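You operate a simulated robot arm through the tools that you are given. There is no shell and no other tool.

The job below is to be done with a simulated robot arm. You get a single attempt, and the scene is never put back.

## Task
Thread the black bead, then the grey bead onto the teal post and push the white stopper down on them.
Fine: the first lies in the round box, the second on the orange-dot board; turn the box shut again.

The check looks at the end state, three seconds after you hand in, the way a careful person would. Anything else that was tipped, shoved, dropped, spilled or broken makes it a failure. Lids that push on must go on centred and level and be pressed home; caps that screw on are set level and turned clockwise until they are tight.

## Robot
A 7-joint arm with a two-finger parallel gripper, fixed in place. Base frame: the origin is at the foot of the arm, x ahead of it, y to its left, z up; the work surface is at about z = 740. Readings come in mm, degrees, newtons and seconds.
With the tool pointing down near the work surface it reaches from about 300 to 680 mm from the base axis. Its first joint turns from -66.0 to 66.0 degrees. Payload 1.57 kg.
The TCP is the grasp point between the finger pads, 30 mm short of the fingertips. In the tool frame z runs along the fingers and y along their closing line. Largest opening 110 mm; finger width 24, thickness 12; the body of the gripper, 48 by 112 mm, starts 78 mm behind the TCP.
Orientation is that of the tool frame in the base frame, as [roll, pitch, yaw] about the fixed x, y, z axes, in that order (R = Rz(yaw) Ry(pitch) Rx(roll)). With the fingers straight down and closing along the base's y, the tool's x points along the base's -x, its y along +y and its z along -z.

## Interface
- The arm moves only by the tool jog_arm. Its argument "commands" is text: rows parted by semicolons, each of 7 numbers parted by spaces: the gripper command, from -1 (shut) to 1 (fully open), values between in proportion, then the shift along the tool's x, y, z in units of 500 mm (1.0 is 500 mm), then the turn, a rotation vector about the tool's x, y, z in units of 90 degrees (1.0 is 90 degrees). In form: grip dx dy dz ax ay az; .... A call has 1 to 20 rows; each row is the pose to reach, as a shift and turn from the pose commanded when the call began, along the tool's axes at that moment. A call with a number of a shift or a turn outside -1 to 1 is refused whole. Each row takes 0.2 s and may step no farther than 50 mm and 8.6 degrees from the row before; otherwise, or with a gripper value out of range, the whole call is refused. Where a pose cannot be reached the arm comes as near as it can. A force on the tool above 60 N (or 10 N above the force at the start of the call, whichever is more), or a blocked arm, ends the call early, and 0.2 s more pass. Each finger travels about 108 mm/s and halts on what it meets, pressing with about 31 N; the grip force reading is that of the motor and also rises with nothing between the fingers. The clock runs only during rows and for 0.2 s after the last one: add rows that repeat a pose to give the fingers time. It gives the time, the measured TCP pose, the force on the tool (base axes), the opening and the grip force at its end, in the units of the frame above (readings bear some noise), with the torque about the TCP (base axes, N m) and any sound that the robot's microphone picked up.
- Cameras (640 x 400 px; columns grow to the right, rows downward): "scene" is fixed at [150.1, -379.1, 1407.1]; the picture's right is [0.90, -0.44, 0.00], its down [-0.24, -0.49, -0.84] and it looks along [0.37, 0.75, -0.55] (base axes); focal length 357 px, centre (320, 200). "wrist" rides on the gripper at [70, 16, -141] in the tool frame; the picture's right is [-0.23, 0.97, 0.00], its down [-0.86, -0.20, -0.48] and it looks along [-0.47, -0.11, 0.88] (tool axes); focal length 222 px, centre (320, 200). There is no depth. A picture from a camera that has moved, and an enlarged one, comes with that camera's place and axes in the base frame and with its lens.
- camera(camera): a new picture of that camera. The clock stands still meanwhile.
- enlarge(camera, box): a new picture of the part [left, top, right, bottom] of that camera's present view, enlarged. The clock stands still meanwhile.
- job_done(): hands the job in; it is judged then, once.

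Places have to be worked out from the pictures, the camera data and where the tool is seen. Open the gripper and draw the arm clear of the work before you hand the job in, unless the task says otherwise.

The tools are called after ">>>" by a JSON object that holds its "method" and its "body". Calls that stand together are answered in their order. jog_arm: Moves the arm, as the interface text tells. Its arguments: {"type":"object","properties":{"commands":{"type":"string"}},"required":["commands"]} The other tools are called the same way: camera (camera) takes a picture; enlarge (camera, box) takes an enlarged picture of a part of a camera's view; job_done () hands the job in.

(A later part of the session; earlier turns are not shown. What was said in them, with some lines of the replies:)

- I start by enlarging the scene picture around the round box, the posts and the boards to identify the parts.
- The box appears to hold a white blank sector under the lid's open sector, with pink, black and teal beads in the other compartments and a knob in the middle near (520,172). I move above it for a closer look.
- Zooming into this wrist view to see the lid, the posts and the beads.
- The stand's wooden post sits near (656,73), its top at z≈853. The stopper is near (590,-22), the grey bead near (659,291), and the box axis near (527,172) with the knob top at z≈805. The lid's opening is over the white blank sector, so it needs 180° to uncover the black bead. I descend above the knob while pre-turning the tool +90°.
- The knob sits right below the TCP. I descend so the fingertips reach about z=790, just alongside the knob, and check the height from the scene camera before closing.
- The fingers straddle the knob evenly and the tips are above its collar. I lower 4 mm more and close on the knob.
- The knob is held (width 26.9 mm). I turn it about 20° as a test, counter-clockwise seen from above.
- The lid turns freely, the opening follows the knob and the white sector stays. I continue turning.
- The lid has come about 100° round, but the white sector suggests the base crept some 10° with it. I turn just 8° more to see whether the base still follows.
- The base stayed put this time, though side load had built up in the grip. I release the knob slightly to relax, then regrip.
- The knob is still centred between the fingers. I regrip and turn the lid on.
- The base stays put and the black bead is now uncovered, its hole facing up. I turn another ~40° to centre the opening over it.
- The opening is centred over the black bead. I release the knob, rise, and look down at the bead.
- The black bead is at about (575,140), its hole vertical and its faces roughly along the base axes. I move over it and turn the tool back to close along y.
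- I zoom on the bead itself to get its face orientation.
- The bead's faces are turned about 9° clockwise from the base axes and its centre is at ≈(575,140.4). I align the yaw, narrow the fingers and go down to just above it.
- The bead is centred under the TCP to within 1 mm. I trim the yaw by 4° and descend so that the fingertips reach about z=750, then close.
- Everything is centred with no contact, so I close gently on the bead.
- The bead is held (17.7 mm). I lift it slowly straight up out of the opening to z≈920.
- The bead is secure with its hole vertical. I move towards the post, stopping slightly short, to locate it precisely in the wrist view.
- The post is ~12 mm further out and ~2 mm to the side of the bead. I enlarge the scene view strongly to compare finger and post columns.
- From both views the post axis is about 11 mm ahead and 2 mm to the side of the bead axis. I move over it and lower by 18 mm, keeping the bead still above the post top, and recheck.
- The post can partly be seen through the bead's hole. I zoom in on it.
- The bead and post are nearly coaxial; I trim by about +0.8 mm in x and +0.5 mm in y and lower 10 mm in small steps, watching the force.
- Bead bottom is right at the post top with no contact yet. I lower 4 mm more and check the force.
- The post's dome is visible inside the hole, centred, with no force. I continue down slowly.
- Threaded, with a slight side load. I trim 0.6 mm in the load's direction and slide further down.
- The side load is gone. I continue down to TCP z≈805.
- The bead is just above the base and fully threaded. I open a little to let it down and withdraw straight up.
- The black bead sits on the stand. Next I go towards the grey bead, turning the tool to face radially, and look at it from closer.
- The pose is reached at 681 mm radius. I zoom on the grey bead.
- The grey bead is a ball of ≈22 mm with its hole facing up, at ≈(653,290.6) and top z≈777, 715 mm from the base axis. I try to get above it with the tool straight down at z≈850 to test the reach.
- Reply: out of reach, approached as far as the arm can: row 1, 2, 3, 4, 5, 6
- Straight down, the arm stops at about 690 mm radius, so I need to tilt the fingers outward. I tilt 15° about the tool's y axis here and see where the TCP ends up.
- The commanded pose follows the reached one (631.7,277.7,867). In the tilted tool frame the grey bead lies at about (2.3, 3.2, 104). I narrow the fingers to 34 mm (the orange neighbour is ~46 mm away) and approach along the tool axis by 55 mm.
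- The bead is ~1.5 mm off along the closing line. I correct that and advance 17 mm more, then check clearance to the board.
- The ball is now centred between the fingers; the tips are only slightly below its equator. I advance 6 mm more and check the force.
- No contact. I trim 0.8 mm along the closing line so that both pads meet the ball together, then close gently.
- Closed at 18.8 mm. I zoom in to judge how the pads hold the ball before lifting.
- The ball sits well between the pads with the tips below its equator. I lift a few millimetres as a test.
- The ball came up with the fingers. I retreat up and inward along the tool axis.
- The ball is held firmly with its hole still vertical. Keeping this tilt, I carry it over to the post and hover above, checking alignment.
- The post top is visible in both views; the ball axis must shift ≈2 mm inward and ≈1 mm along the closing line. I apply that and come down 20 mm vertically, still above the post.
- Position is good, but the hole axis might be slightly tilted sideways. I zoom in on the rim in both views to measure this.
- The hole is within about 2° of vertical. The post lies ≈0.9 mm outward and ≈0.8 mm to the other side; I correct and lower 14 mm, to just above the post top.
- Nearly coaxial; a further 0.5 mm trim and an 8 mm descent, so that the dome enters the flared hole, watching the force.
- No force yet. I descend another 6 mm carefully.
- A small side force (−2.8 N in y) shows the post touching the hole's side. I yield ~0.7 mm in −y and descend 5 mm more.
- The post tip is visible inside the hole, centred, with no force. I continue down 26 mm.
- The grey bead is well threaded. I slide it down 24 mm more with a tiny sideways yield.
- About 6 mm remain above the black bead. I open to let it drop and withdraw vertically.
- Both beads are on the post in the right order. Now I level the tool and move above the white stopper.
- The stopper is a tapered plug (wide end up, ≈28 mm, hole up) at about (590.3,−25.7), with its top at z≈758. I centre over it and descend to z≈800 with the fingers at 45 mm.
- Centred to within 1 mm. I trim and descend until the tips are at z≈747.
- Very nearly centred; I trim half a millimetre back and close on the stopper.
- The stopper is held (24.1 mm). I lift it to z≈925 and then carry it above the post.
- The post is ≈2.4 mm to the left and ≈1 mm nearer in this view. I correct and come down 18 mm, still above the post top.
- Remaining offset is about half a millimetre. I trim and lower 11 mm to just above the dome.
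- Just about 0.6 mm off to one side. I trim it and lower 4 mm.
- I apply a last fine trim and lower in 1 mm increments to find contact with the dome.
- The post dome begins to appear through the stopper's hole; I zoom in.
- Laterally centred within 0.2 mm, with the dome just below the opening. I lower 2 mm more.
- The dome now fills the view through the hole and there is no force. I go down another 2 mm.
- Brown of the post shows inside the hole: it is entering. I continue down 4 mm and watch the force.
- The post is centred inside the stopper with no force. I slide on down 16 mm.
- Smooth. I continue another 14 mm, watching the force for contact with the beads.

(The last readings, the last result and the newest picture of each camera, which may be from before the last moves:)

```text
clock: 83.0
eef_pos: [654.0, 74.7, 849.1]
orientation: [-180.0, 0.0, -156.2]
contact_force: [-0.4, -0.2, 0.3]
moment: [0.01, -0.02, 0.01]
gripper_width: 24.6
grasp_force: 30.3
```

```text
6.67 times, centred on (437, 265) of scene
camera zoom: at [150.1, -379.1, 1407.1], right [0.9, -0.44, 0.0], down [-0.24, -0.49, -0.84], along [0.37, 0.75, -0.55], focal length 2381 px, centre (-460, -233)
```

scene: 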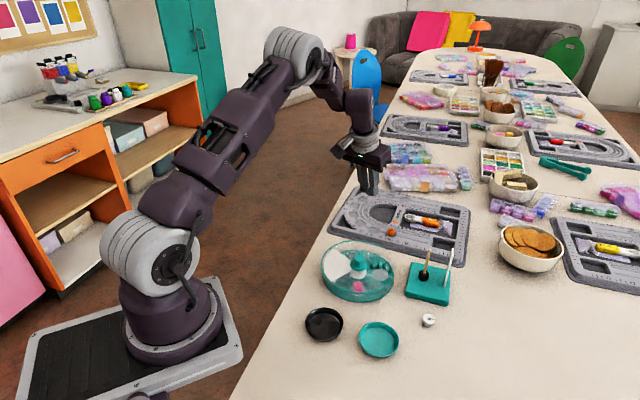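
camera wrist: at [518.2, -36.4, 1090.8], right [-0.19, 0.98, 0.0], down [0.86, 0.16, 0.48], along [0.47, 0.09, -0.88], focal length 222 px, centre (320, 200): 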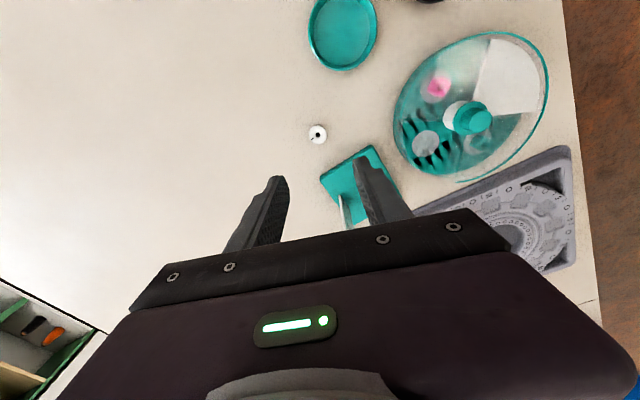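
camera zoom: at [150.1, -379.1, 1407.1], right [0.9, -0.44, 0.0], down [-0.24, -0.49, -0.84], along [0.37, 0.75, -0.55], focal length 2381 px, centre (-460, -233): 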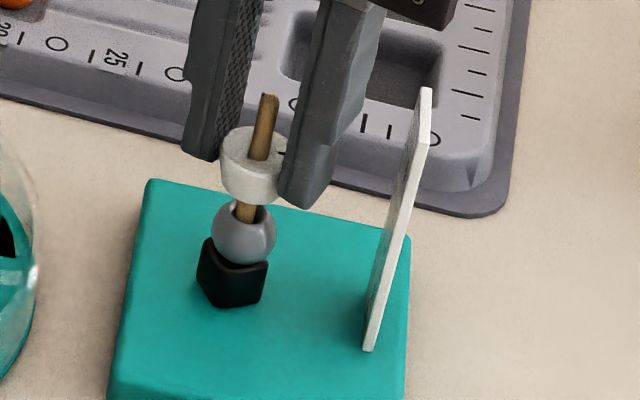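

A gap of roughly 8–12 mm remains. I lower 7 mm more.

>>> {"method": "jog_arm", "body": {"commands": "-1 0 0 0.004 0 0 0; -1 0 0 0.008 0 0 0; -1 0 0 0.012 0 0 0; -1 0 0 0.014 0 0 0; -1 0 0 0.014 0 0 0"}}

>>> {"method": "enlarge", "body": {"camera": "scene", "box": [415, 245, 447, 285]}}

```text
clock: 84.2
eef_pos: [654.0, 72.0, 843.4]
orientation: [179.9, 0.0, -156.2]
contact_force: [0.3, 0.1, -0.1]
moment: [-0.02, 0.0, 0.0]
gripper_width: 24.5
grasp_force: 30.5
```

```text
10.00 times, centred on (431, 265) of scene
camera zoom: at [150.1, -379.1, 1407.1], right [0.9, -0.44, 0.0], down [-0.24, -0.49, -0.84], along [0.37, 0.75, -0.55], focal length 3571 px, centre (-790, -450)
```

zoom: 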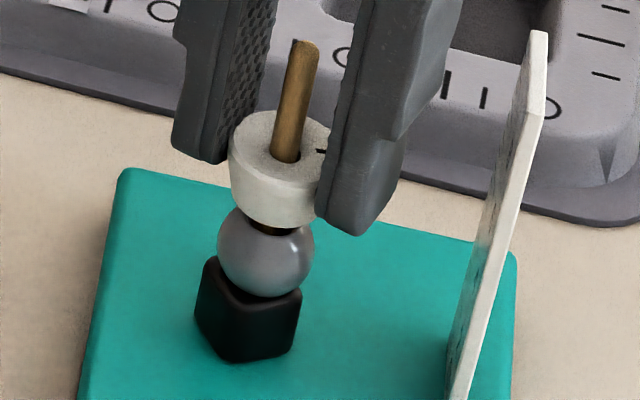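

Only a few millimetres remain. I lower in 1 mm rows, watching the force.

>>> {"method": "jog_arm", "body": {"commands": "-1 0 0 0.002 0 0 0; -1 0 0 0.004 0 0 0; -1 0 0 0.006 0 0 0; -1 0 0 0.008 0 0 0; -1 0 0 0.008 0 0 0"}}

>>> {"method": "enlarge", "body": {"camera": "scene", "box": [415, 245, 447, 285]}}

```text
clock: 85.4
eef_pos: [654.5, 72.8, 838.3]
orientation: [179.9, 0.0, -156.2]
contact_force: [-0.3, 0.3, -0.5]
moment: [-0.02, 0.0, -0.02]
gripper_width: 24.6
grasp_force: 31.2
```

```text
10.00 times, centred on (431, 265) of scene
camera zoom: at [150.1, -379.1, 1407.1], right [0.9, -0.44, 0.0], down [-0.24, -0.49, -0.84], along [0.37, 0.75, -0.55], focal length 3571 px, centre (-790, -450)
```

zoom: 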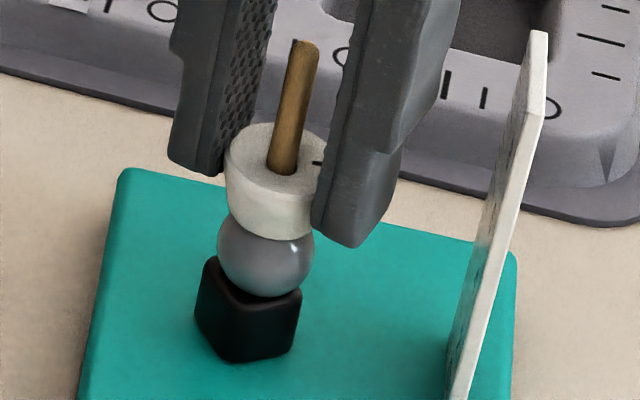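

>>> {"method": "jog_arm", "body": {"commands": "-1 0 0 0.001 0 0 0; -1 0 0 0.002 0 0 0; -1 0 0 0.003 0 0 0; -1 0 0 0.003 0 0 0"}}

>>> {"method": "enlarge", "body": {"camera": "scene", "box": [415, 245, 447, 285]}}

```text
clock: 86.4
eef_pos: [654.5, 73.7, 836.7]
orientation: [180.0, 0.0, -156.1]
contact_force: [0.6, 0.1, 0.0]
moment: [0.0, 0.02, 0.0]
gripper_width: 24.5
grasp_force: 31.1
```

```text
10.00 times, centred on (431, 265) of scene
camera zoom: at [150.1, -379.1, 1407.1], right [0.9, -0.44, 0.0], down [-0.24, -0.49, -0.84], along [0.37, 0.75, -0.55], focal length 3571 px, centre (-790, -450)
```

zoom: 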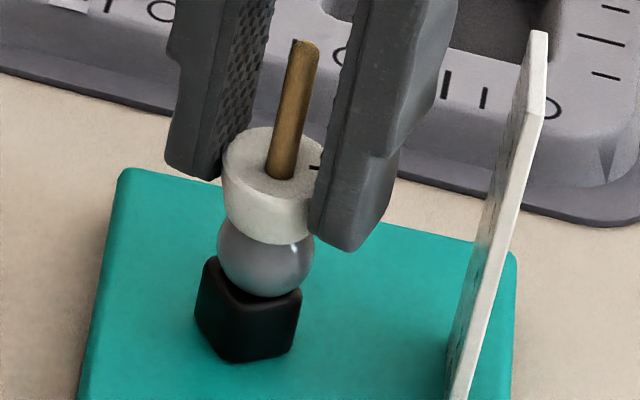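

Still no contact force, so I go on in 0.5–1 mm rows.

>>> {"method": "jog_arm", "body": {"commands": "-1 0 0 0.001 0 0 0; -1 0 0 0.002 0 0 0; -1 0 0 0.003 0 0 0; -1 0 0 0.004 0 0 0; -1 0 0 0.004 0 0 0"}}

>>> {"method": "enlarge", "body": {"camera": "scene", "box": [415, 245, 447, 285]}}

```text
clock: 87.6
eef_pos: [654.7, 73.7, 837.1]
orientation: [-180.0, 0.1, -156.1]
contact_force: [-3.7, -0.3, 14.1]
moment: [-0.04, 0.13, 0.0]
gripper_width: 24.5
grasp_force: 30.5
```

```text
10.00 times, centred on (431, 265) of scene
camera zoom: at [149.8, -379.1, 1407.2], right [0.9, -0.44, 0.0], down [-0.24, -0.49, -0.84], along [0.37, 0.75, -0.55], focal length 3571 px, centre (-790, -450)
```

zoom: 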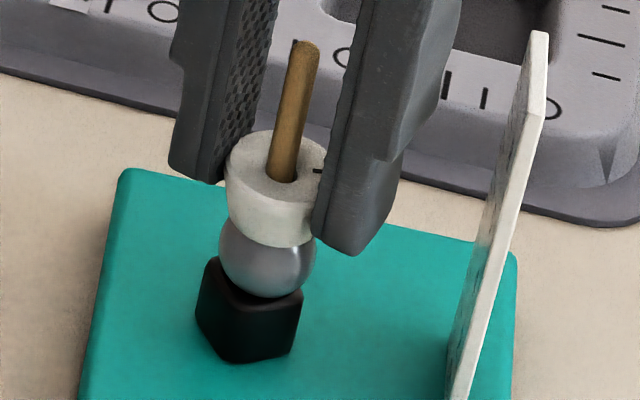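

Contact at 14 N: the stopper is on the beads. I press on a little further to seat it.

>>> {"method": "jog_arm", "body": {"commands": "-1 0 0 0.001 0 0 0; -1 0 0 0.002 0 0 0; -1 0 0 0.003 0 0 0; -1 0 0 0.003 0 0 0"}}

>>> {"method": "enlarge", "body": {"camera": "scene", "box": [415, 245, 447, 285]}}

>>> {"method": "enlarge", "body": {"camera": "wrist", "box": [280, 150, 360, 210]}}

```text
clock: 88.6
eef_pos: [654.9, 74.1, 834.6]
orientation: [-179.8, 0.3, -156.2]
contact_force: [-4.8, 0.9, 37.9]
moment: [0.03, 0.13, 0.03]
gripper_width: 24.4
grasp_force: 31.3
```

```text
10.00 times, centred on (431, 265) of scene
camera zoom: at [149.2, -379.1, 1407.2], right [0.9, -0.44, 0.0], down [-0.24, -0.49, -0.84], along [0.37, 0.75, -0.55], focal length 3571 px, centre (-790, -450)
```

zoom: 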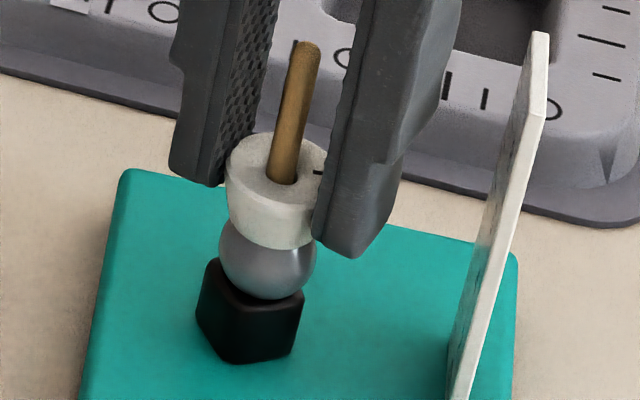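

```text
6.67 times, centred on (320, 180) of wrist
camera zoom: at [583.9, 58.6, 976.3], right [-0.19, 0.98, 0.0], down [0.86, 0.16, 0.48], along [0.47, 0.09, -0.88], focal length 1481 px, centre (320, 333)
```

zoom: 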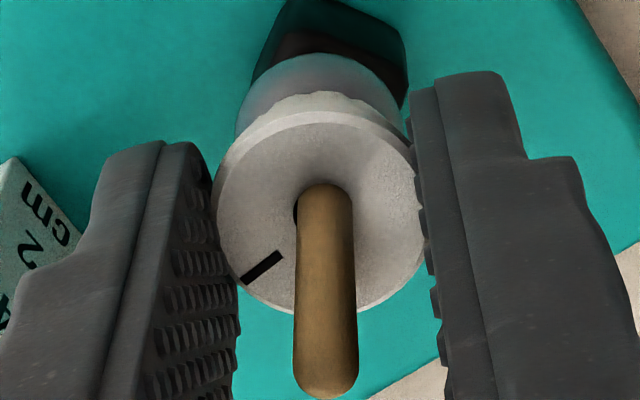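

38 N pressed and nothing moves further: the stopper is home on the beads. I release it and rise to inspect.

>>> {"method": "jog_arm", "body": {"commands": "-0.5 0 0 0 0 0 0; -0.3 0 0 -0.002 0 0 0; -0.3 0 0 -0.006 0 0 0; -0.3 0 0 -0.02 0 0 0; -0.3 0 0 -0.06 0 0 0; -0.3 0 0 -0.12 0 0 0; -0.3 0 0 -0.18 0 0 0; -0.3 0 0 -0.18 0 0 0"}}

>>> {"method": "enlarge", "body": {"camera": "scene", "box": [405, 230, 465, 320]}}

>>> {"method": "enlarge", "body": {"camera": "wrist", "box": [270, 90, 370, 190]}}

```text
clock: 90.4
eef_pos: [654.8, 75.2, 923.6]
orientation: [-180.0, 0.0, -156.2]
contact_force: [0.5, -0.5, -0.1]
moment: [0.02, -0.01, 0.01]
gripper_width: 38.4
grasp_force: 0.0
```

```text
4.44 times, centred on (435, 275) of scene
camera zoom: at [150.1, -379.1, 1407.1], right [0.9, -0.44, 0.0], down [-0.24, -0.49, -0.84], along [0.37, 0.75, -0.55], focal length 1587 px, centre (-191, -133)
```

zoom: 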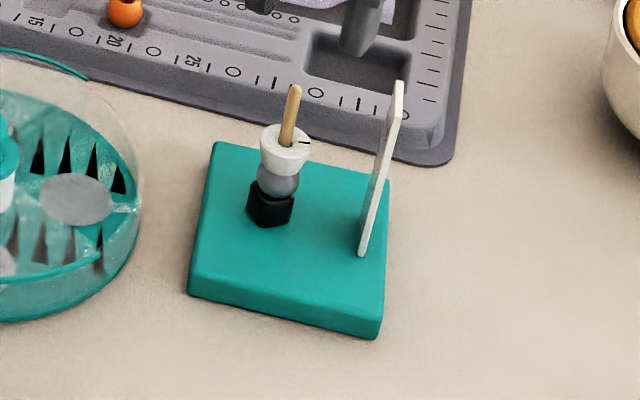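

```text
4.00 times, centred on (320, 140) of wrist
camera zoom: at [583.9, 59.8, 1064.9], right [-0.19, 0.98, 0.0], down [0.86, 0.16, 0.48], along [0.47, 0.09, -0.88], focal length 888 px, centre (320, 440)
```

zoom: 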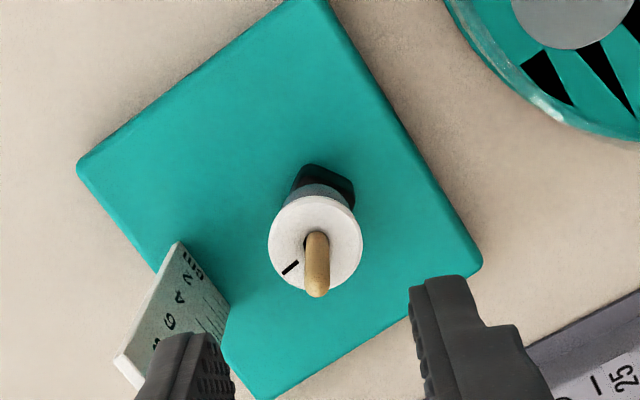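

I zoom in to check that the stopper is level and touching the grey bead.

>>> {"method": "enlarge", "body": {"camera": "scene", "box": [415, 245, 455, 285]}}

>>> {"method": "enlarge", "body": {"camera": "wrist", "box": [300, 125, 340, 170]}}

```text
10.00 times, centred on (435, 265) of scene
camera zoom: at [150.1, -379.1, 1407.1], right [0.9, -0.44, 0.0], down [-0.24, -0.49, -0.84], along [0.37, 0.75, -0.55], focal length 3571 px, centre (-830, -450)
```

zoom: 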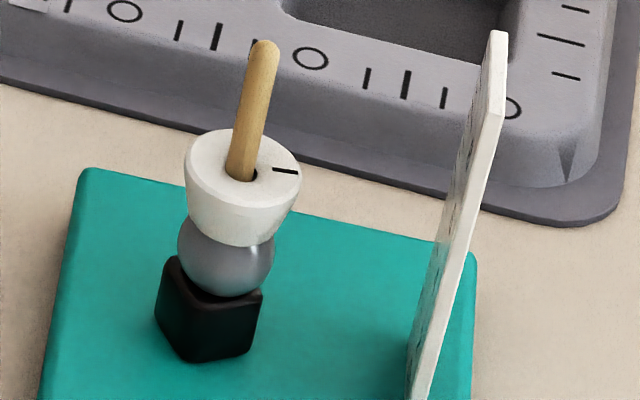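

```text
8.89 times, centred on (320, 148) of wrist
camera zoom: at [583.9, 59.8, 1064.9], right [-0.19, 0.98, 0.0], down [0.86, 0.16, 0.48], along [0.47, 0.09, -0.88], focal length 1974 px, centre (320, 667)
```

zoom: 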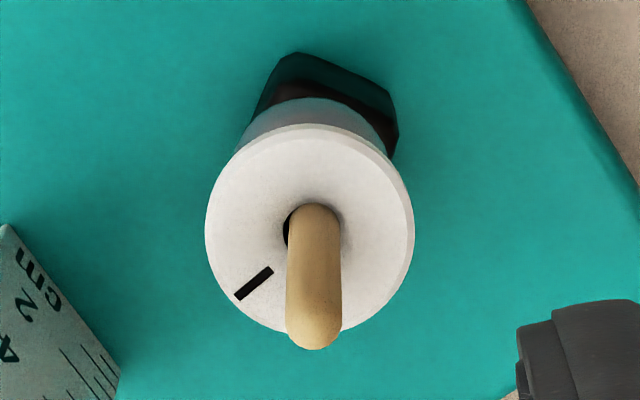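

The stack is complete: black, grey, then the stopper, level and touching. Now I return to the box knob with the tool yaw at −80°.

>>> {"method": "jog_arm", "body": {"commands": "-0.3 0.015 0.028 0 0 0 -0.084; -0.2 0.031 0.056 0 0 0 -0.169; -0.1 0.046 0.084 0 0 0 -0.253; 0 0.062 0.112 0 0 0 -0.338; 0 0.078 0.14 0.01 0 0 -0.422; 0 0.093 0.169 0.02 0 0 -0.506; 0 0.108 0.197 0.03 0 0 -0.591; 0 0.124 0.225 0.04 0 0 -0.675; 0 0.14 0.253 0.04 0 0 -0.76; 0 0.155 0.281 0.04 0 0 -0.844; 0 0.155 0.281 0.04 0 0 -0.844"}}

>>> {"method": "camera", "body": {"camera": "wrist"}}

>>> {"method": "enlarge", "body": {"camera": "wrist", "box": [240, 50, 400, 210]}}

>>> {"method": "enlarge", "body": {"camera": "scene", "box": [310, 225, 410, 310]}}

```text
clock: 92.8
eef_pos: [525.1, 171.5, 904.9]
orientation: [-180.0, -0.1, -80.1]
contact_force: [-0.7, -0.4, 0.6]
moment: [-0.02, 0.0, -0.02]
gripper_width: 55.0
grasp_force: 0.0
```

```text
taken
camera wrist: at [522.8, 97.8, 1045.4], right [-1.0, 0.06, 0.0], down [0.05, 0.88, 0.48], along [0.03, 0.48, -0.88], focal length 222 px, centre (320, 200)
```

wrist: 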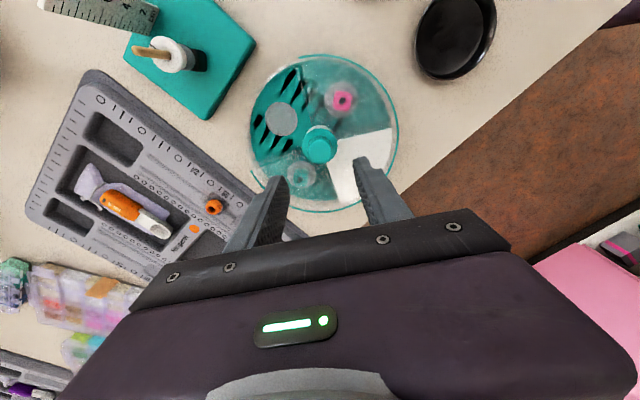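

```text
2.50 times, centred on (320, 130) of wrist
camera zoom: at [522.8, 97.8, 1045.4], right [-1.0, 0.06, 0.0], down [0.05, 0.88, 0.48], along [0.03, 0.48, -0.88], focal length 555 px, centre (320, 375)
```

zoom: 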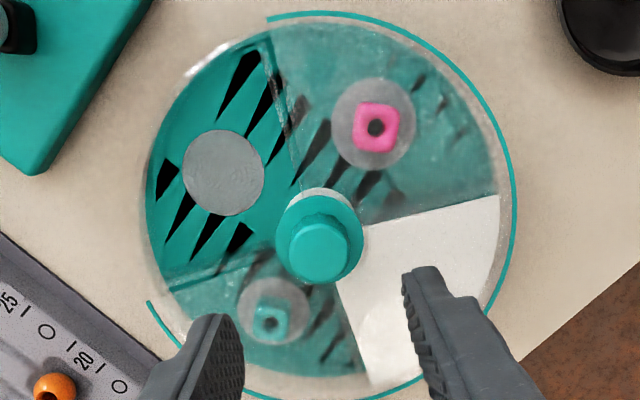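

```text
4.71 times, centred on (360, 268) of scene
camera zoom: at [150.1, -379.1, 1407.1], right [0.9, -0.44, 0.0], down [-0.24, -0.49, -0.84], along [0.37, 0.75, -0.55], focal length 1681 px, centre (132, -118)
```

zoom: 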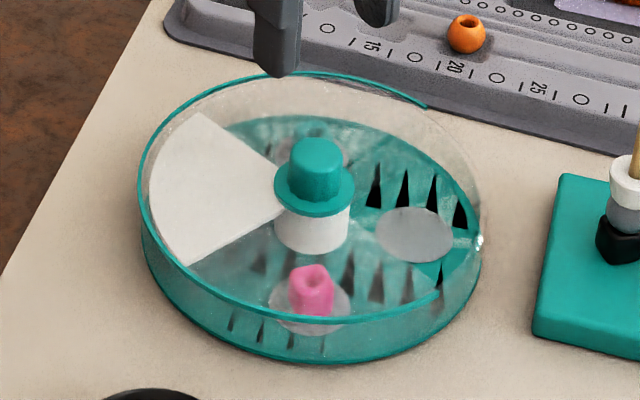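

The knob is centred under the TCP. I descend to grip height, leaving the fingers open, then check.

>>> {"method": "jog_arm", "body": {"commands": "0 0 0 0.04 0 0 0; 0 0 0 0.08 0 0 0; 0 0 0 0.12 0 0 0; 0 0 0 0.16 0 0 0; 0 0 0 0.178 0 0 0; 0 0 0 0.178 0 0 0"}}

>>> {"method": "enlarge", "body": {"camera": "wrist", "box": [240, 110, 400, 210]}}

>>> {"method": "enlarge", "body": {"camera": "scene", "box": [325, 225, 405, 285]}}

```text
clock: 94.2
eef_pos: [526.5, 169.9, 815.0]
orientation: [180.0, 0.0, -80.2]
contact_force: [0.6, 0.3, -0.5]
moment: [0.01, 0.04, 0.01]
gripper_width: 55.1
grasp_force: 0.0
```

```text
4.00 times, centred on (320, 160) of wrist
camera zoom: at [521.8, 97.6, 956.6], right [-1.0, 0.06, 0.0], down [0.05, 0.88, 0.48], along [0.03, 0.48, -0.88], focal length 888 px, centre (320, 360)
```

zoom: 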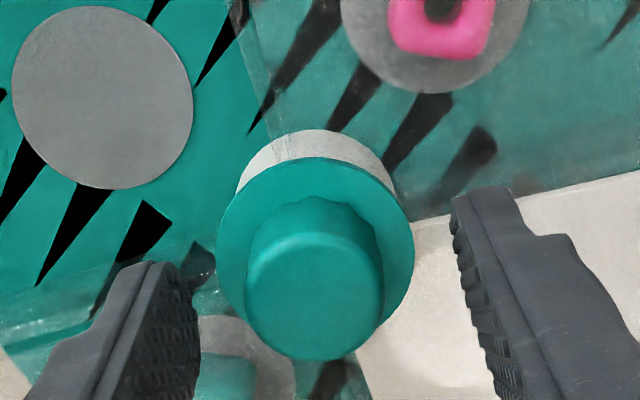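

```text
6.67 times, centred on (365, 255) of scene
camera zoom: at [150.1, -379.1, 1407.1], right [0.9, -0.44, 0.0], down [-0.24, -0.49, -0.84], along [0.37, 0.75, -0.55], focal length 2381 px, centre (20, -167)
```

zoom: 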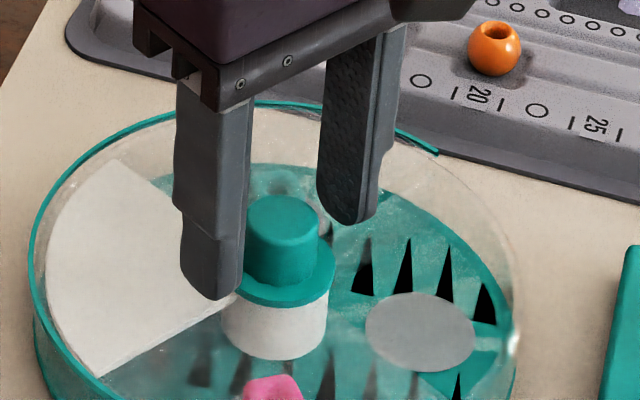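

The knob top is at z≈795.5, about 1 mm off in both directions. I trim by (+1.1,+1.2) mm and close on it.

>>> {"method": "jog_arm", "body": {"commands": "0 -0.002 -0.0026 0 0 0 0; -0.3 -0.002 -0.0026 0 0 0 0; -0.45 -0.002 -0.0026 0 0 0 0; -0.6 -0.002 -0.0026 0 0 0 0; -1 -0.002 -0.0026 0 0 0 0; -1 -0.002 -0.0026 0 0 0 0"}}

>>> {"method": "jog_arm", "body": {"commands": "-1 0 0 0 0 0 0.06; -1 0 0 0 0 0 0.12; -1 0 0 0 0 0 0.18; -1 0 0 0 0 0 0.24; -1 0 0 0 0 0 0.3; -1 0 0 0 0 0 0.3"}}

>>> {"method": "enlarge", "body": {"camera": "scene", "box": [310, 225, 410, 310]}}

```text
clock: 95.6
eef_pos: [527.2, 172.1, 815.4]
orientation: [-179.9, 0.0, -80.2]
contact_force: [-1.3, -0.4, 0.7]
moment: [-0.07, 0.04, 0.01]
gripper_width: 27.0
grasp_force: 31.0
```

```text
clock: 97.0
eef_pos: [527.4, 172.1, 815.8]
orientation: [-180.0, 0.0, -107.3]
contact_force: [-6.2, -0.1, 21.2]
moment: [0.01, 0.2, 0.0]
gripper_width: 26.9
grasp_force: 30.7
```

```text
4.71 times, centred on (360, 268) of scene
camera zoom: at [149.6, -379.2, 1407.1], right [0.9, -0.44, 0.0], down [-0.24, -0.49, -0.84], along [0.37, 0.75, -0.55], focal length 1681 px, centre (132, -118)
```

zoom: 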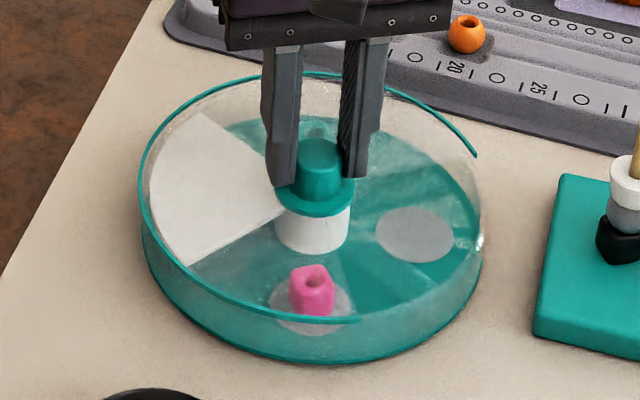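

The lid turns and the base stays, but a 21 N downward load has built up. I relax the grip briefly and regrip before continuing.

>>> {"method": "jog_arm", "body": {"commands": "-0.4 0 0 0 0 0 0; -0.3 0 0 0 0 0 0; -0.3 0 0 -0.002 0 0 0; -0.3 0 0 -0.002 0 0 0"}}

>>> {"method": "enlarge", "body": {"camera": "wrist", "box": [240, 110, 400, 210]}}

>>> {"method": "enlarge", "body": {"camera": "scene", "box": [310, 225, 410, 310]}}

```text
clock: 98.0
eef_pos: [528.5, 171.7, 814.8]
orientation: [-180.0, 0.0, -107.3]
contact_force: [0.0, -0.1, -0.2]
moment: [0.02, -0.01, 0.01]
gripper_width: 38.5
grasp_force: 0.1
```

```text
4.00 times, centred on (320, 160) of wrist
camera zoom: at [491.3, 108.8, 957.0], right [-0.86, 0.51, 0.0], down [0.44, 0.76, 0.48], along [0.24, 0.41, -0.88], focal length 888 px, centre (320, 360)
```

zoom: 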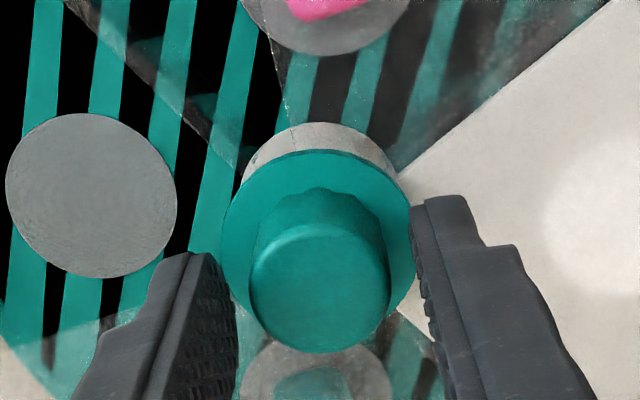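

```text
4.71 times, centred on (360, 268) of scene
camera zoom: at [150.1, -379.1, 1407.1], right [0.9, -0.44, 0.0], down [-0.24, -0.49, -0.84], along [0.37, 0.75, -0.55], focal length 1681 px, centre (132, -118)
```

zoom: 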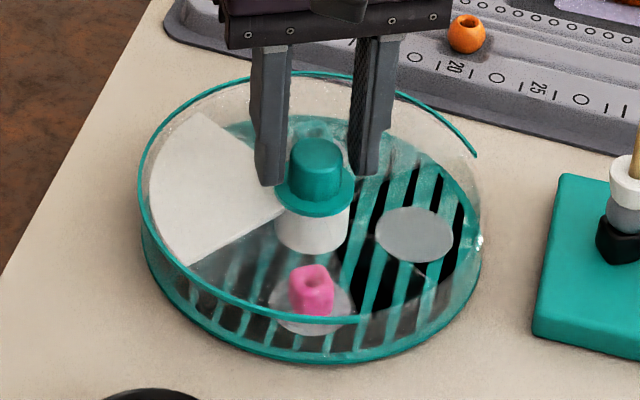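

Load gone, the knob centred. I regrip and turn another 54°.

>>> {"method": "jog_arm", "body": {"commands": "-0.6 0 0 0 0 0 0; -1 0 0 0 0 0 0; -1 0 0 0 0 0 0; -1 0 0 0 0 0 0.07; -1 0 0 0 0 0 0.14; -1 0 0 0 0 0 0.21; -1 0 0 0 0 0 0.28; -1 0 0 0 0 0 0.35; -1 0 0 0 0 0 0.42; -1 0 0 0 0 0 0.49; -1 0 0 0 0 0 0.56; -1 0 0 0 0 0 0.6; -1 0 0 0 0 0 0.6"}}

>>> {"method": "enlarge", "body": {"camera": "scene", "box": [310, 225, 410, 310]}}

```text
clock: 100.8
eef_pos: [527.9, 172.2, 816.2]
orientation: [179.9, 0.1, -161.3]
contact_force: [-0.8, 0.7, -0.1]
moment: [-0.05, -0.03, -0.01]
gripper_width: 26.8
grasp_force: 31.4
```

```text
4.71 times, centred on (360, 268) of scene
camera zoom: at [150.2, -379.0, 1407.1], right [0.9, -0.44, 0.0], down [-0.24, -0.49, -0.84], along [0.37, 0.75, -0.55], focal length 1681 px, centre (132, -118)
```

zoom: 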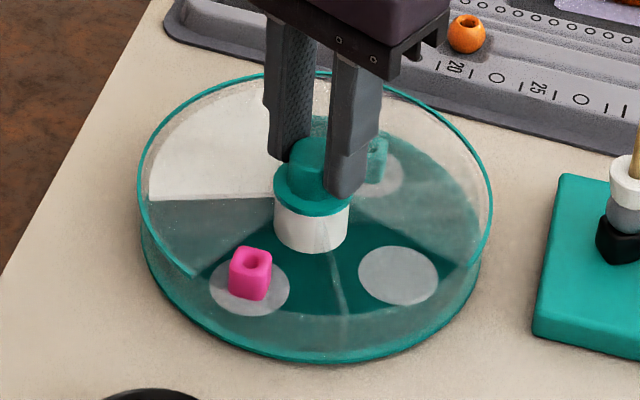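

The base got dragged clockwise this time (the white sector and pink bead moved); it seems to happen with faster turning. I turn back quickly a little to bring the base back to its original angle, then I will turn slowly.

>>> {"method": "jog_arm", "body": {"commands": "-1 0 0 0 0 0 -0.08; -1 0 0 0 0 0 -0.17; -1 0 0 0 0 0 -0.26; -1 0 0 0 0 0 -0.35; -1 0 0 0 0 0 -0.35"}}

>>> {"method": "enlarge", "body": {"camera": "scene", "box": [310, 225, 410, 310]}}

```text
clock: 102.0
eef_pos: [526.7, 172.0, 815.1]
orientation: [180.0, 0.0, -129.5]
contact_force: [-5.4, 7.1, 12.5]
moment: [-0.33, 0.52, -0.02]
gripper_width: 26.6
grasp_force: 31.3
```

```text
4.71 times, centred on (360, 268) of scene
camera zoom: at [149.8, -379.0, 1407.2], right [0.9, -0.44, 0.0], down [-0.24, -0.49, -0.84], along [0.37, 0.75, -0.55], focal length 1681 px, centre (132, -118)
```

zoom: 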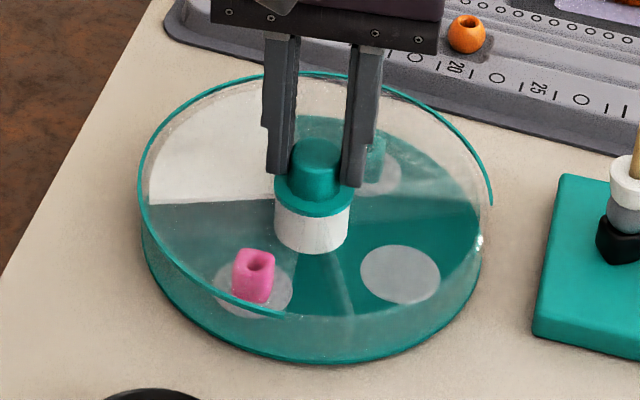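

The base is pinned when the tool presses down and is dragged when it is unloaded. I unload the knob by 1 mm and turn counter-clockwise ~22° so the base follows back to where it was.

>>> {"method": "jog_arm", "body": {"commands": "-1 0 0 -0.002 0 0 0; -1 0 0 -0.0022 0 0 0; -1 0 0 -0.0022 0 0 -0.08; -1 0 0 -0.0022 0 0 -0.16; -1 0 0 -0.0022 0 0 -0.24; -1 0 0 -0.0022 0 0 -0.24"}}

>>> {"method": "enlarge", "body": {"camera": "scene", "box": [310, 225, 410, 310]}}

```text
clock: 103.4
eef_pos: [528.5, 171.9, 817.2]
orientation: [179.9, 0.0, -108.0]
contact_force: [0.4, -0.3, -0.3]
moment: [0.01, -0.02, -0.01]
gripper_width: 26.5
grasp_force: 31.2
```

```text
4.71 times, centred on (360, 268) of scene
camera zoom: at [150.2, -379.0, 1407.1], right [0.9, -0.44, 0.0], down [-0.24, -0.49, -0.84], along [0.37, 0.75, -0.55], focal length 1681 px, centre (132, -118)
```

zoom: 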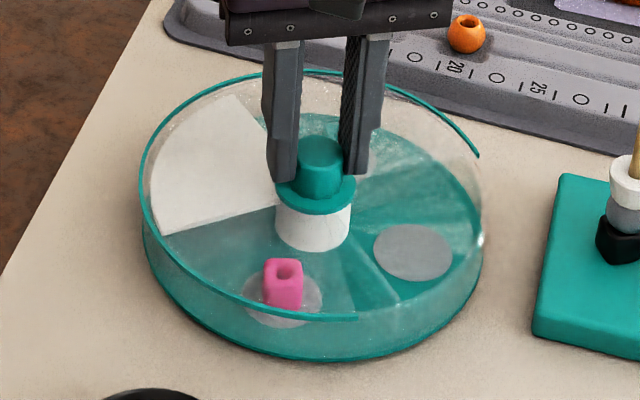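

The base is back at its original angle. Now I press down ~1.5 mm to pin the base and turn clockwise in stages.

>>> {"method": "jog_arm", "body": {"commands": "-1 0 0 0.002 0 0 0; -1 0 0 0.003 0 0 0; -1 0 0 0.003 0 0 0.06; -1 0 0 0.003 0 0 0.12; -1 0 0 0.003 0 0 0.18; -1 0 0 0.003 0 0 0.24; -1 0 0 0.003 0 0 0.24"}}

>>> {"method": "enlarge", "body": {"camera": "scene", "box": [310, 225, 410, 310]}}

```text
clock: 105.0
eef_pos: [529.1, 171.1, 816.6]
orientation: [-180.0, -0.1, -129.8]
contact_force: [-1.1, 2.6, 9.1]
moment: [-0.2, 0.24, -0.03]
gripper_width: 26.9
grasp_force: 31.5
```

```text
4.71 times, centred on (360, 268) of scene
camera zoom: at [149.9, -379.1, 1407.2], right [0.9, -0.44, 0.0], down [-0.24, -0.49, -0.84], along [0.37, 0.75, -0.55], focal length 1681 px, centre (132, -118)
```

zoom: 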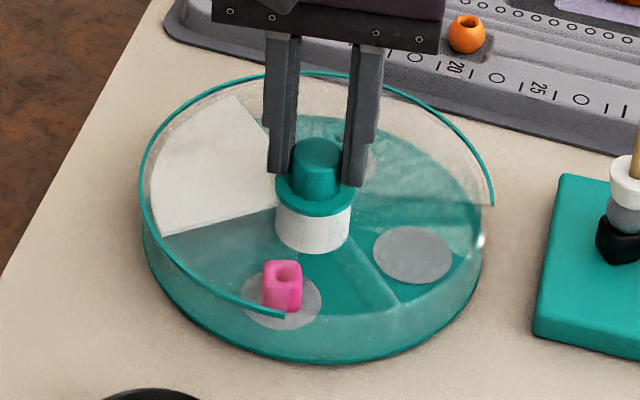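

The base stays put under ~9 N. I continue turning clockwise another 43°.

>>> {"method": "jog_arm", "body": {"commands": "-1 0 0 0.0005 0 0 0.06; -1 0 0 0.001 0 0 0.12; -1 0 0 0.001 0 0 0.18; -1 0 0 0.001 0 0 0.24; -1 0 0 0.001 0 0 0.3; -1 0 0 0.001 0 0 0.36; -1 0 0 0.001 0 0 0.42; -1 0 0 0.001 0 0 0.48; -1 0 0 0.001 0 0 0.48"}}

>>> {"method": "enlarge", "body": {"camera": "scene", "box": [310, 225, 410, 310]}}

```text
clock: 107.0
eef_pos: [528.0, 171.2, 815.4]
orientation: [180.0, 0.1, -173.0]
contact_force: [7.3, -3.3, 19.7]
moment: [-0.14, -0.23, 0.01]
gripper_width: 26.7
grasp_force: 30.6
```

```text
4.71 times, centred on (360, 268) of scene
camera zoom: at [150.0, -379.2, 1407.1], right [0.9, -0.44, 0.0], down [-0.24, -0.49, -0.84], along [0.37, 0.75, -0.55], focal length 1681 px, centre (132, -118)
```

zoom: 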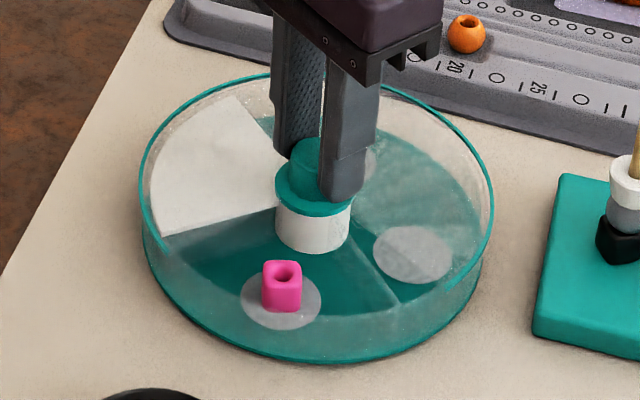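

The base is still fixed. I turn another 47° clockwise.

>>> {"method": "jog_arm", "body": {"commands": "-1 0 0 -0.0005 0 0 0.06; -1 0 0 -0.0005 0 0 0.12; -1 0 0 -0.0005 0 0 0.18; -1 0 0 -0.0005 0 0 0.24; -1 0 0 -0.0005 0 0 0.3; -1 0 0 -0.0005 0 0 0.36; -1 0 0 -0.0005 0 0 0.42; -1 0 0 -0.0005 0 0 0.48; -1 0 0 -0.0005 0 0 0.52; -1 0 0 -0.0005 0 0 0.52"}}

>>> {"method": "enlarge", "body": {"camera": "scene", "box": [310, 225, 410, 310]}}

```text
clock: 109.2
eef_pos: [526.1, 171.4, 815.9]
orientation: [-180.0, -0.1, 140.2]
contact_force: [-1.9, -2.9, 3.9]
moment: [0.27, 0.55, -0.01]
gripper_width: 26.8
grasp_force: 31.1
```

```text
4.71 times, centred on (360, 268) of scene
camera zoom: at [150.1, -379.2, 1407.1], right [0.9, -0.44, 0.0], down [-0.24, -0.49, -0.84], along [0.37, 0.75, -0.55], focal length 1681 px, centre (132, -118)
```

zoom: 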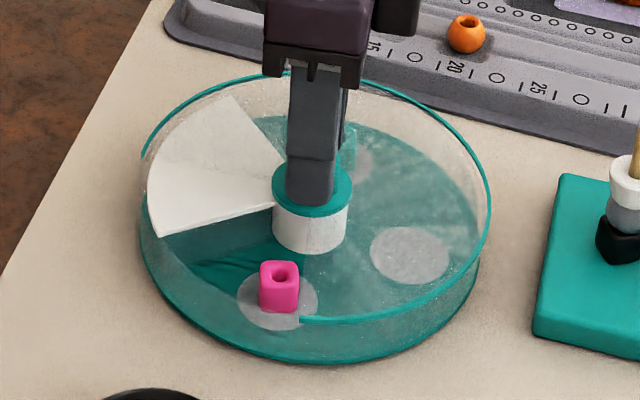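

Base still in place. About 50° remain; I press slightly more and turn the rest of the way in two parts.

>>> {"method": "jog_arm", "body": {"commands": "-1 0 0 0.001 0 0 0; -1 0 0 0.001 0 0 0.06; -1 0 0 0.001 0 0 0.12; -1 0 0 0.001 0 0 0.18; -1 0 0 0.001 0 0 0.24; -1 0 0 0.001 0 0 0.3; -1 0 0 0.001 0 0 0.36; -1 0 0 0.001 0 0 0.42; -1 0 0 0.001 0 0 0.42"}}

>>> {"method": "enlarge", "body": {"camera": "scene", "box": [310, 225, 410, 310]}}

>>> {"method": "enlarge", "body": {"camera": "wrist", "box": [200, 20, 440, 220]}}

```text
clock: 111.2
eef_pos: [527.3, 172.5, 814.7]
orientation: [179.9, 0.0, 102.5]
contact_force: [0.6, -0.9, -0.6]
moment: [-0.02, 0.0, 0.0]
gripper_width: 26.9
grasp_force: 30.9
```

```text
4.71 times, centred on (360, 268) of scene
camera zoom: at [150.2, -379.0, 1407.1], right [0.9, -0.44, 0.0], down [-0.24, -0.49, -0.84], along [0.37, 0.75, -0.55], focal length 1681 px, centre (132, -118)
```

zoom: 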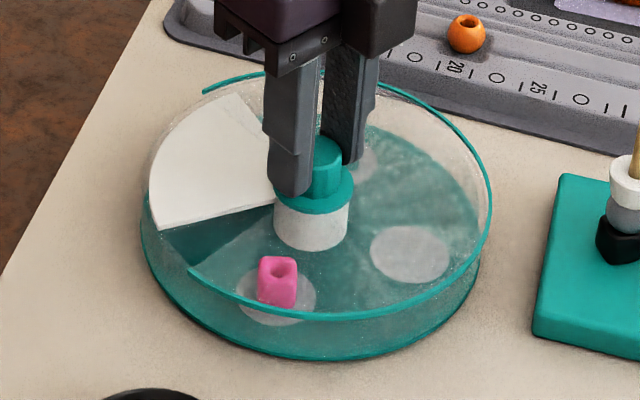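

```text
2.00 times, centred on (320, 120) of wrist
camera zoom: at [528.5, 242.9, 956.5], right [1.0, -0.01, 0.0], down [-0.01, -0.88, 0.48], along [0.0, -0.48, -0.88], focal length 444 px, centre (320, 360)
```

zoom: 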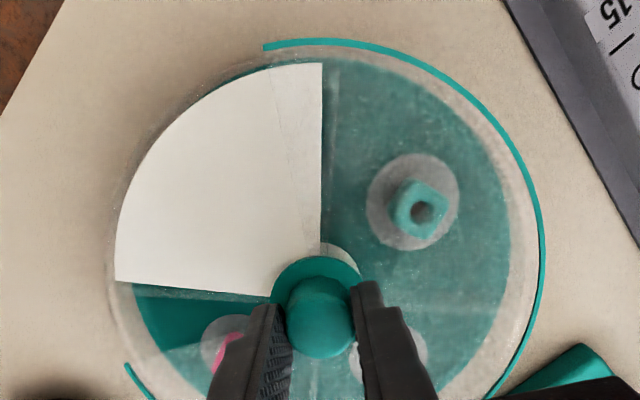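

About 13° remain until the opening matches the white blank. I press slightly and finish the turn.

>>> {"method": "jog_arm", "body": {"commands": "-1 0 0 0.002 0 0 0; -1 0 0 0.002 0 0 0.05; -1 0 0 0.002 0 0 0.1; -1 0 0 0.002 0 0 0.145; -1 0 0 0.002 0 0 0.145"}}

>>> {"method": "enlarge", "body": {"camera": "scene", "box": [310, 225, 410, 310]}}

>>> {"method": "enlarge", "body": {"camera": "wrist", "box": [200, 20, 440, 220]}}

```text
clock: 112.4
eef_pos: [528.3, 172.0, 813.2]
orientation: [-179.9, -0.1, 89.4]
contact_force: [-5.4, 6.3, 22.1]
moment: [0.27, 0.18, 0.0]
gripper_width: 26.7
grasp_force: 31.1
```

```text
4.71 times, centred on (360, 268) of scene
camera zoom: at [149.7, -379.1, 1407.2], right [0.9, -0.44, 0.0], down [-0.24, -0.49, -0.84], along [0.37, 0.75, -0.55], focal length 1681 px, centre (132, -118)
```

zoom: 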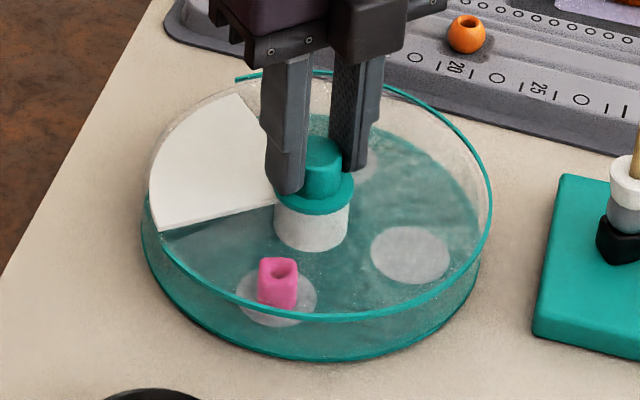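

```text
2.00 times, centred on (320, 120) of wrist
camera zoom: at [544.5, 240.5, 955.3], right [0.97, -0.24, 0.0], down [-0.21, -0.85, 0.48], along [-0.11, -0.46, -0.88], focal length 444 px, centre (320, 360)
```

zoom: 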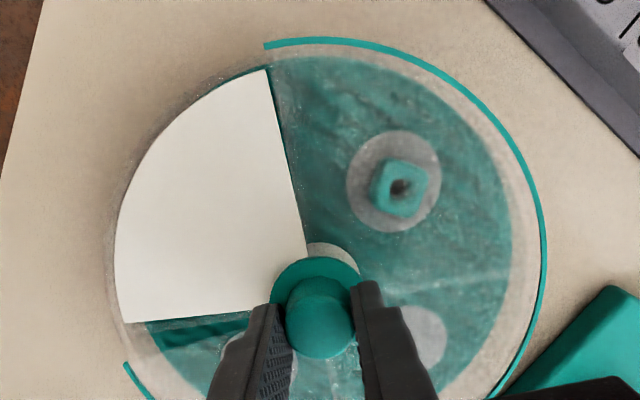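

Nearly closed. I zoom in to compare the gaps on either side of the white blank.

>>> {"method": "enlarge", "body": {"camera": "wrist", "box": [200, 50, 330, 210]}}

```text
2.50 times, centred on (265, 130) of wrist
camera zoom: at [544.5, 240.5, 955.3], right [0.97, -0.24, 0.0], down [-0.21, -0.85, 0.48], along [-0.11, -0.46, -0.88], focal length 555 px, centre (458, 375)
```

zoom: 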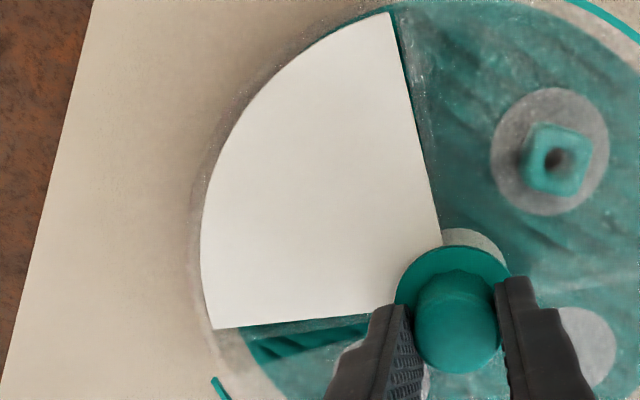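

The opening sits about 4° too far counter-clockwise relative to the white blank. I turn 4.4° more clockwise and compare again.

>>> {"method": "jog_arm", "body": {"commands": "-1 0 0 0 0 0 0.025; -1 0 0 0 0 0 0.05; -1 0 0 0 0 0 0.05"}}

>>> {"method": "enlarge", "body": {"camera": "wrist", "box": [200, 20, 440, 220]}}

>>> {"method": "enlarge", "body": {"camera": "scene", "box": [310, 225, 410, 310]}}

```text
clock: 113.2
eef_pos: [529.0, 172.0, 813.4]
orientation: [-180.0, -0.1, 84.9]
contact_force: [-5.3, 8.8, 15.6]
moment: [0.39, 0.08, 0.03]
gripper_width: 26.9
grasp_force: 31.5
```

```text
2.00 times, centred on (320, 120) of wrist
camera zoom: at [549.9, 239.0, 955.2], right [0.95, -0.31, 0.0], down [-0.27, -0.83, 0.48], along [-0.15, -0.45, -0.88], focal length 444 px, centre (320, 360)
```

zoom: 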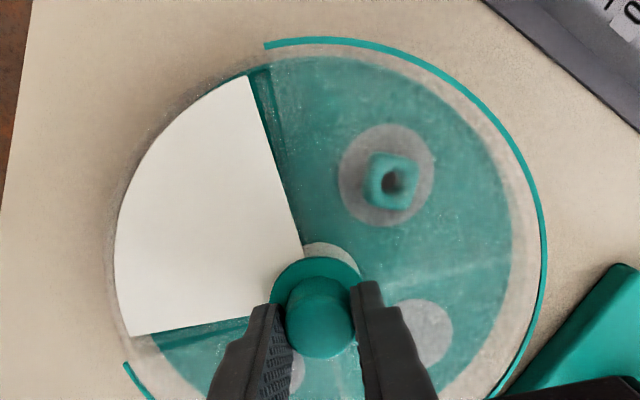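

```text
4.71 times, centred on (360, 268) of scene
camera zoom: at [149.8, -379.0, 1407.2], right [0.9, -0.44, 0.0], down [-0.24, -0.49, -0.84], along [0.37, 0.75, -0.55], focal length 1681 px, centre (132, -118)
```

zoom: 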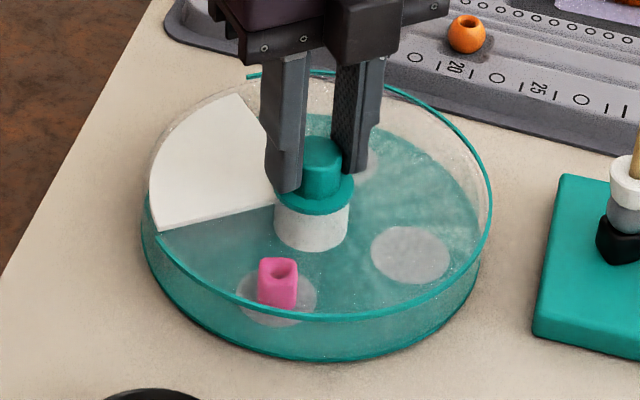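

The gaps on both sides of the white blank are now equal, as at the start: the box is shut. I release the knob and rise.

>>> {"method": "jog_arm", "body": {"commands": "-0.7 0 0 0 0 0 0; -0.4 0 0 0 0 0 0; 0 0 0 0 0 0 0; 0 0 0 0 0 0 0; 0 0 0 -0.04 0 0 0; 0 0 0 -0.1 0 0 0; 0 0 0 -0.17 0 0 0; 0 0 0 -0.2 0 0 0; 0 0 0 -0.2 0 0 0"}}

>>> {"method": "enlarge", "body": {"camera": "wrist", "box": [240, 40, 410, 220]}}

>>> {"method": "enlarge", "body": {"camera": "scene", "box": [310, 225, 410, 310]}}

```text
clock: 115.2
eef_pos: [528.0, 172.5, 915.4]
orientation: [-179.9, -0.1, 84.9]
contact_force: [0.3, -0.4, -0.2]
moment: [-0.02, 0.0, -0.03]
gripper_width: 54.9
grasp_force: 0.1
```

```text
2.22 times, centred on (325, 130) of wrist
camera zoom: at [550.0, 238.8, 1055.5], right [0.95, -0.31, 0.0], down [-0.27, -0.83, 0.48], along [-0.15, -0.45, -0.88], focal length 494 px, centre (309, 356)
```

zoom: 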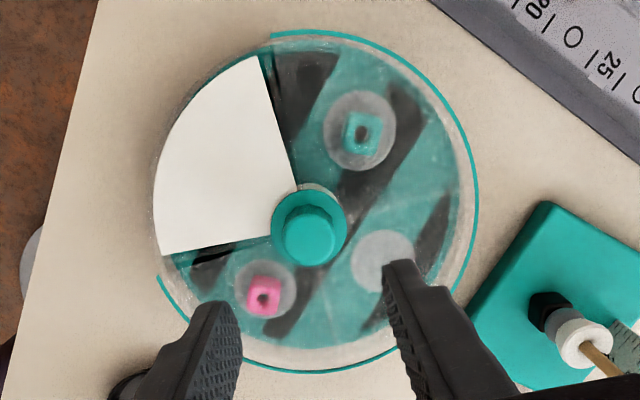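

```text
4.71 times, centred on (360, 268) of scene
camera zoom: at [150.1, -379.1, 1407.1], right [0.9, -0.44, 0.0], down [-0.24, -0.49, -0.84], along [0.37, 0.75, -0.55], focal length 1681 px, centre (132, -118)
```

zoom: 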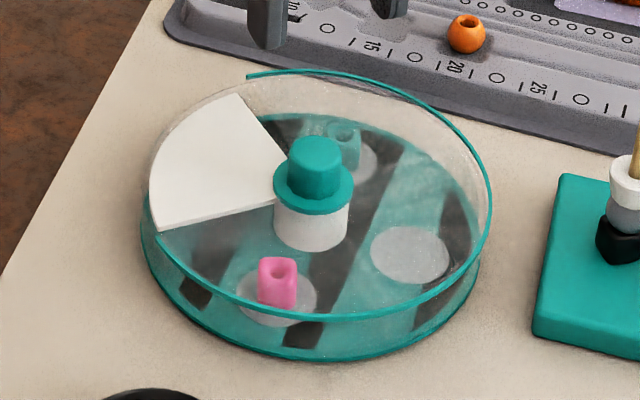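

The opening is aligned over the white blank again (gaps ≈6.4°/6.8°, as initially). I retract the arm up and back, opening the gripper, and take final views.

>>> {"method": "jog_arm", "body": {"commands": "0 0 0 -0.05 0 0 0; 0.2 -0.02 -0.065 -0.1 0 0 0; 0.4 -0.04 -0.13 -0.14 0 0 0; 0.6 -0.06 -0.2 -0.18 0 0 0; 0.8 -0.08 -0.265 -0.21 0 0 0; 1 -0.1 -0.33 -0.25 0 0 0; 1 -0.115 -0.391 -0.28 0 0 0; 1 -0.115 -0.391 -0.28 0 0 0"}}

>>> {"method": "camera", "body": {"camera": "scene"}}

>>> {"method": "enlarge", "body": {"camera": "scene", "box": [290, 220, 480, 370]}}

>>> {"method": "enlarge", "body": {"camera": "scene", "box": [410, 240, 460, 290]}}

```text
clock: 117.0
eef_pos: [327.2, 132.0, 1054.1]
orientation: [180.0, 0.0, 84.9]
contact_force: [0.0, 0.1, 1.0]
moment: [-0.02, 0.0, -0.01]
gripper_width: 110.1
grasp_force: 0.1
```

```text
taken
```

scene: 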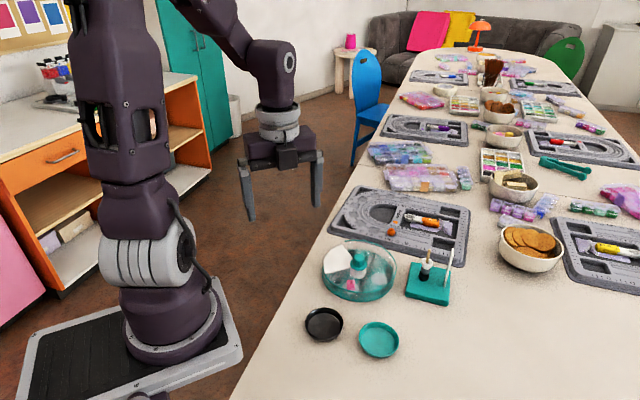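

```text
2.67 times, centred on (385, 295) of scene
camera zoom: at [150.1, -379.1, 1407.1], right [0.9, -0.44, 0.0], down [-0.24, -0.49, -0.84], along [0.37, 0.75, -0.55], focal length 952 px, centre (147, -53)
```

zoom: 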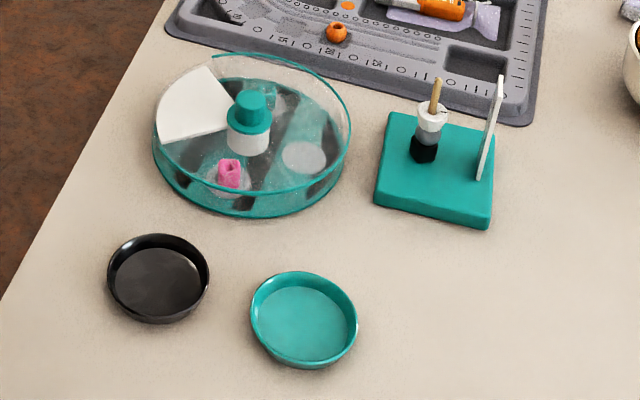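

```text
8.00 times, centred on (435, 265) of scene
camera zoom: at [150.1, -379.1, 1407.1], right [0.9, -0.44, 0.0], down [-0.24, -0.49, -0.84], along [0.37, 0.75, -0.55], focal length 2857 px, centre (-600, -320)
```

zoom: 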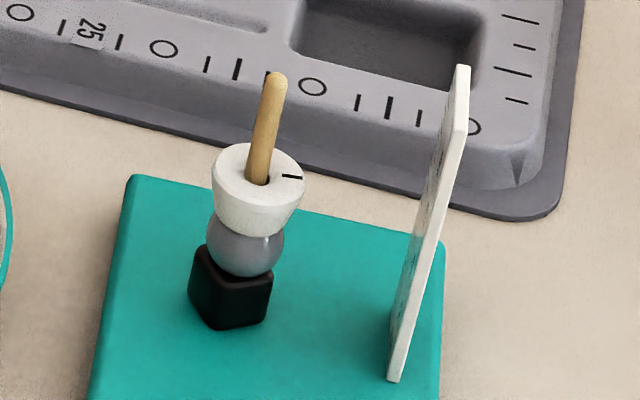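

Everything matches the goal: the black and grey beads are on the post with the stopper level on top. The box is shut at its original angle, nothing else has moved, and the arm is clear with the gripper open. I hand in.

>>> {"method": "job_done", "body": {}}

```text
The job is handed in.
```

The job is handed in. The black bead, then the grey bead, are on the post, with the white stopper pressed down on them, and the round box is turned shut again. The last pictures show the stopper level and touching the grey bead. The arm is back clear of the work with the gripper open.

- **Stopper:** I pressed it with about 38 N until it stopped moving. It slid down the post with almost no friction, so it sits on the beads rather than gripping tightly.
- **Round box:** turning the lid dragged the box base round with it twice. I brought it back; it ended within about 2–3° of its starting angle. The lid's opening is centred over the white blank section to within about half a degree.
- **Grey bead:** it was out of reach with the tool straight down, so I picked it up and threaded it with the fingers tilted 15°. The orange bead next to it was not touched.
- **Post:** I took "teal post" to mean the wooden peg on the teal stand, as it is the only peg there.
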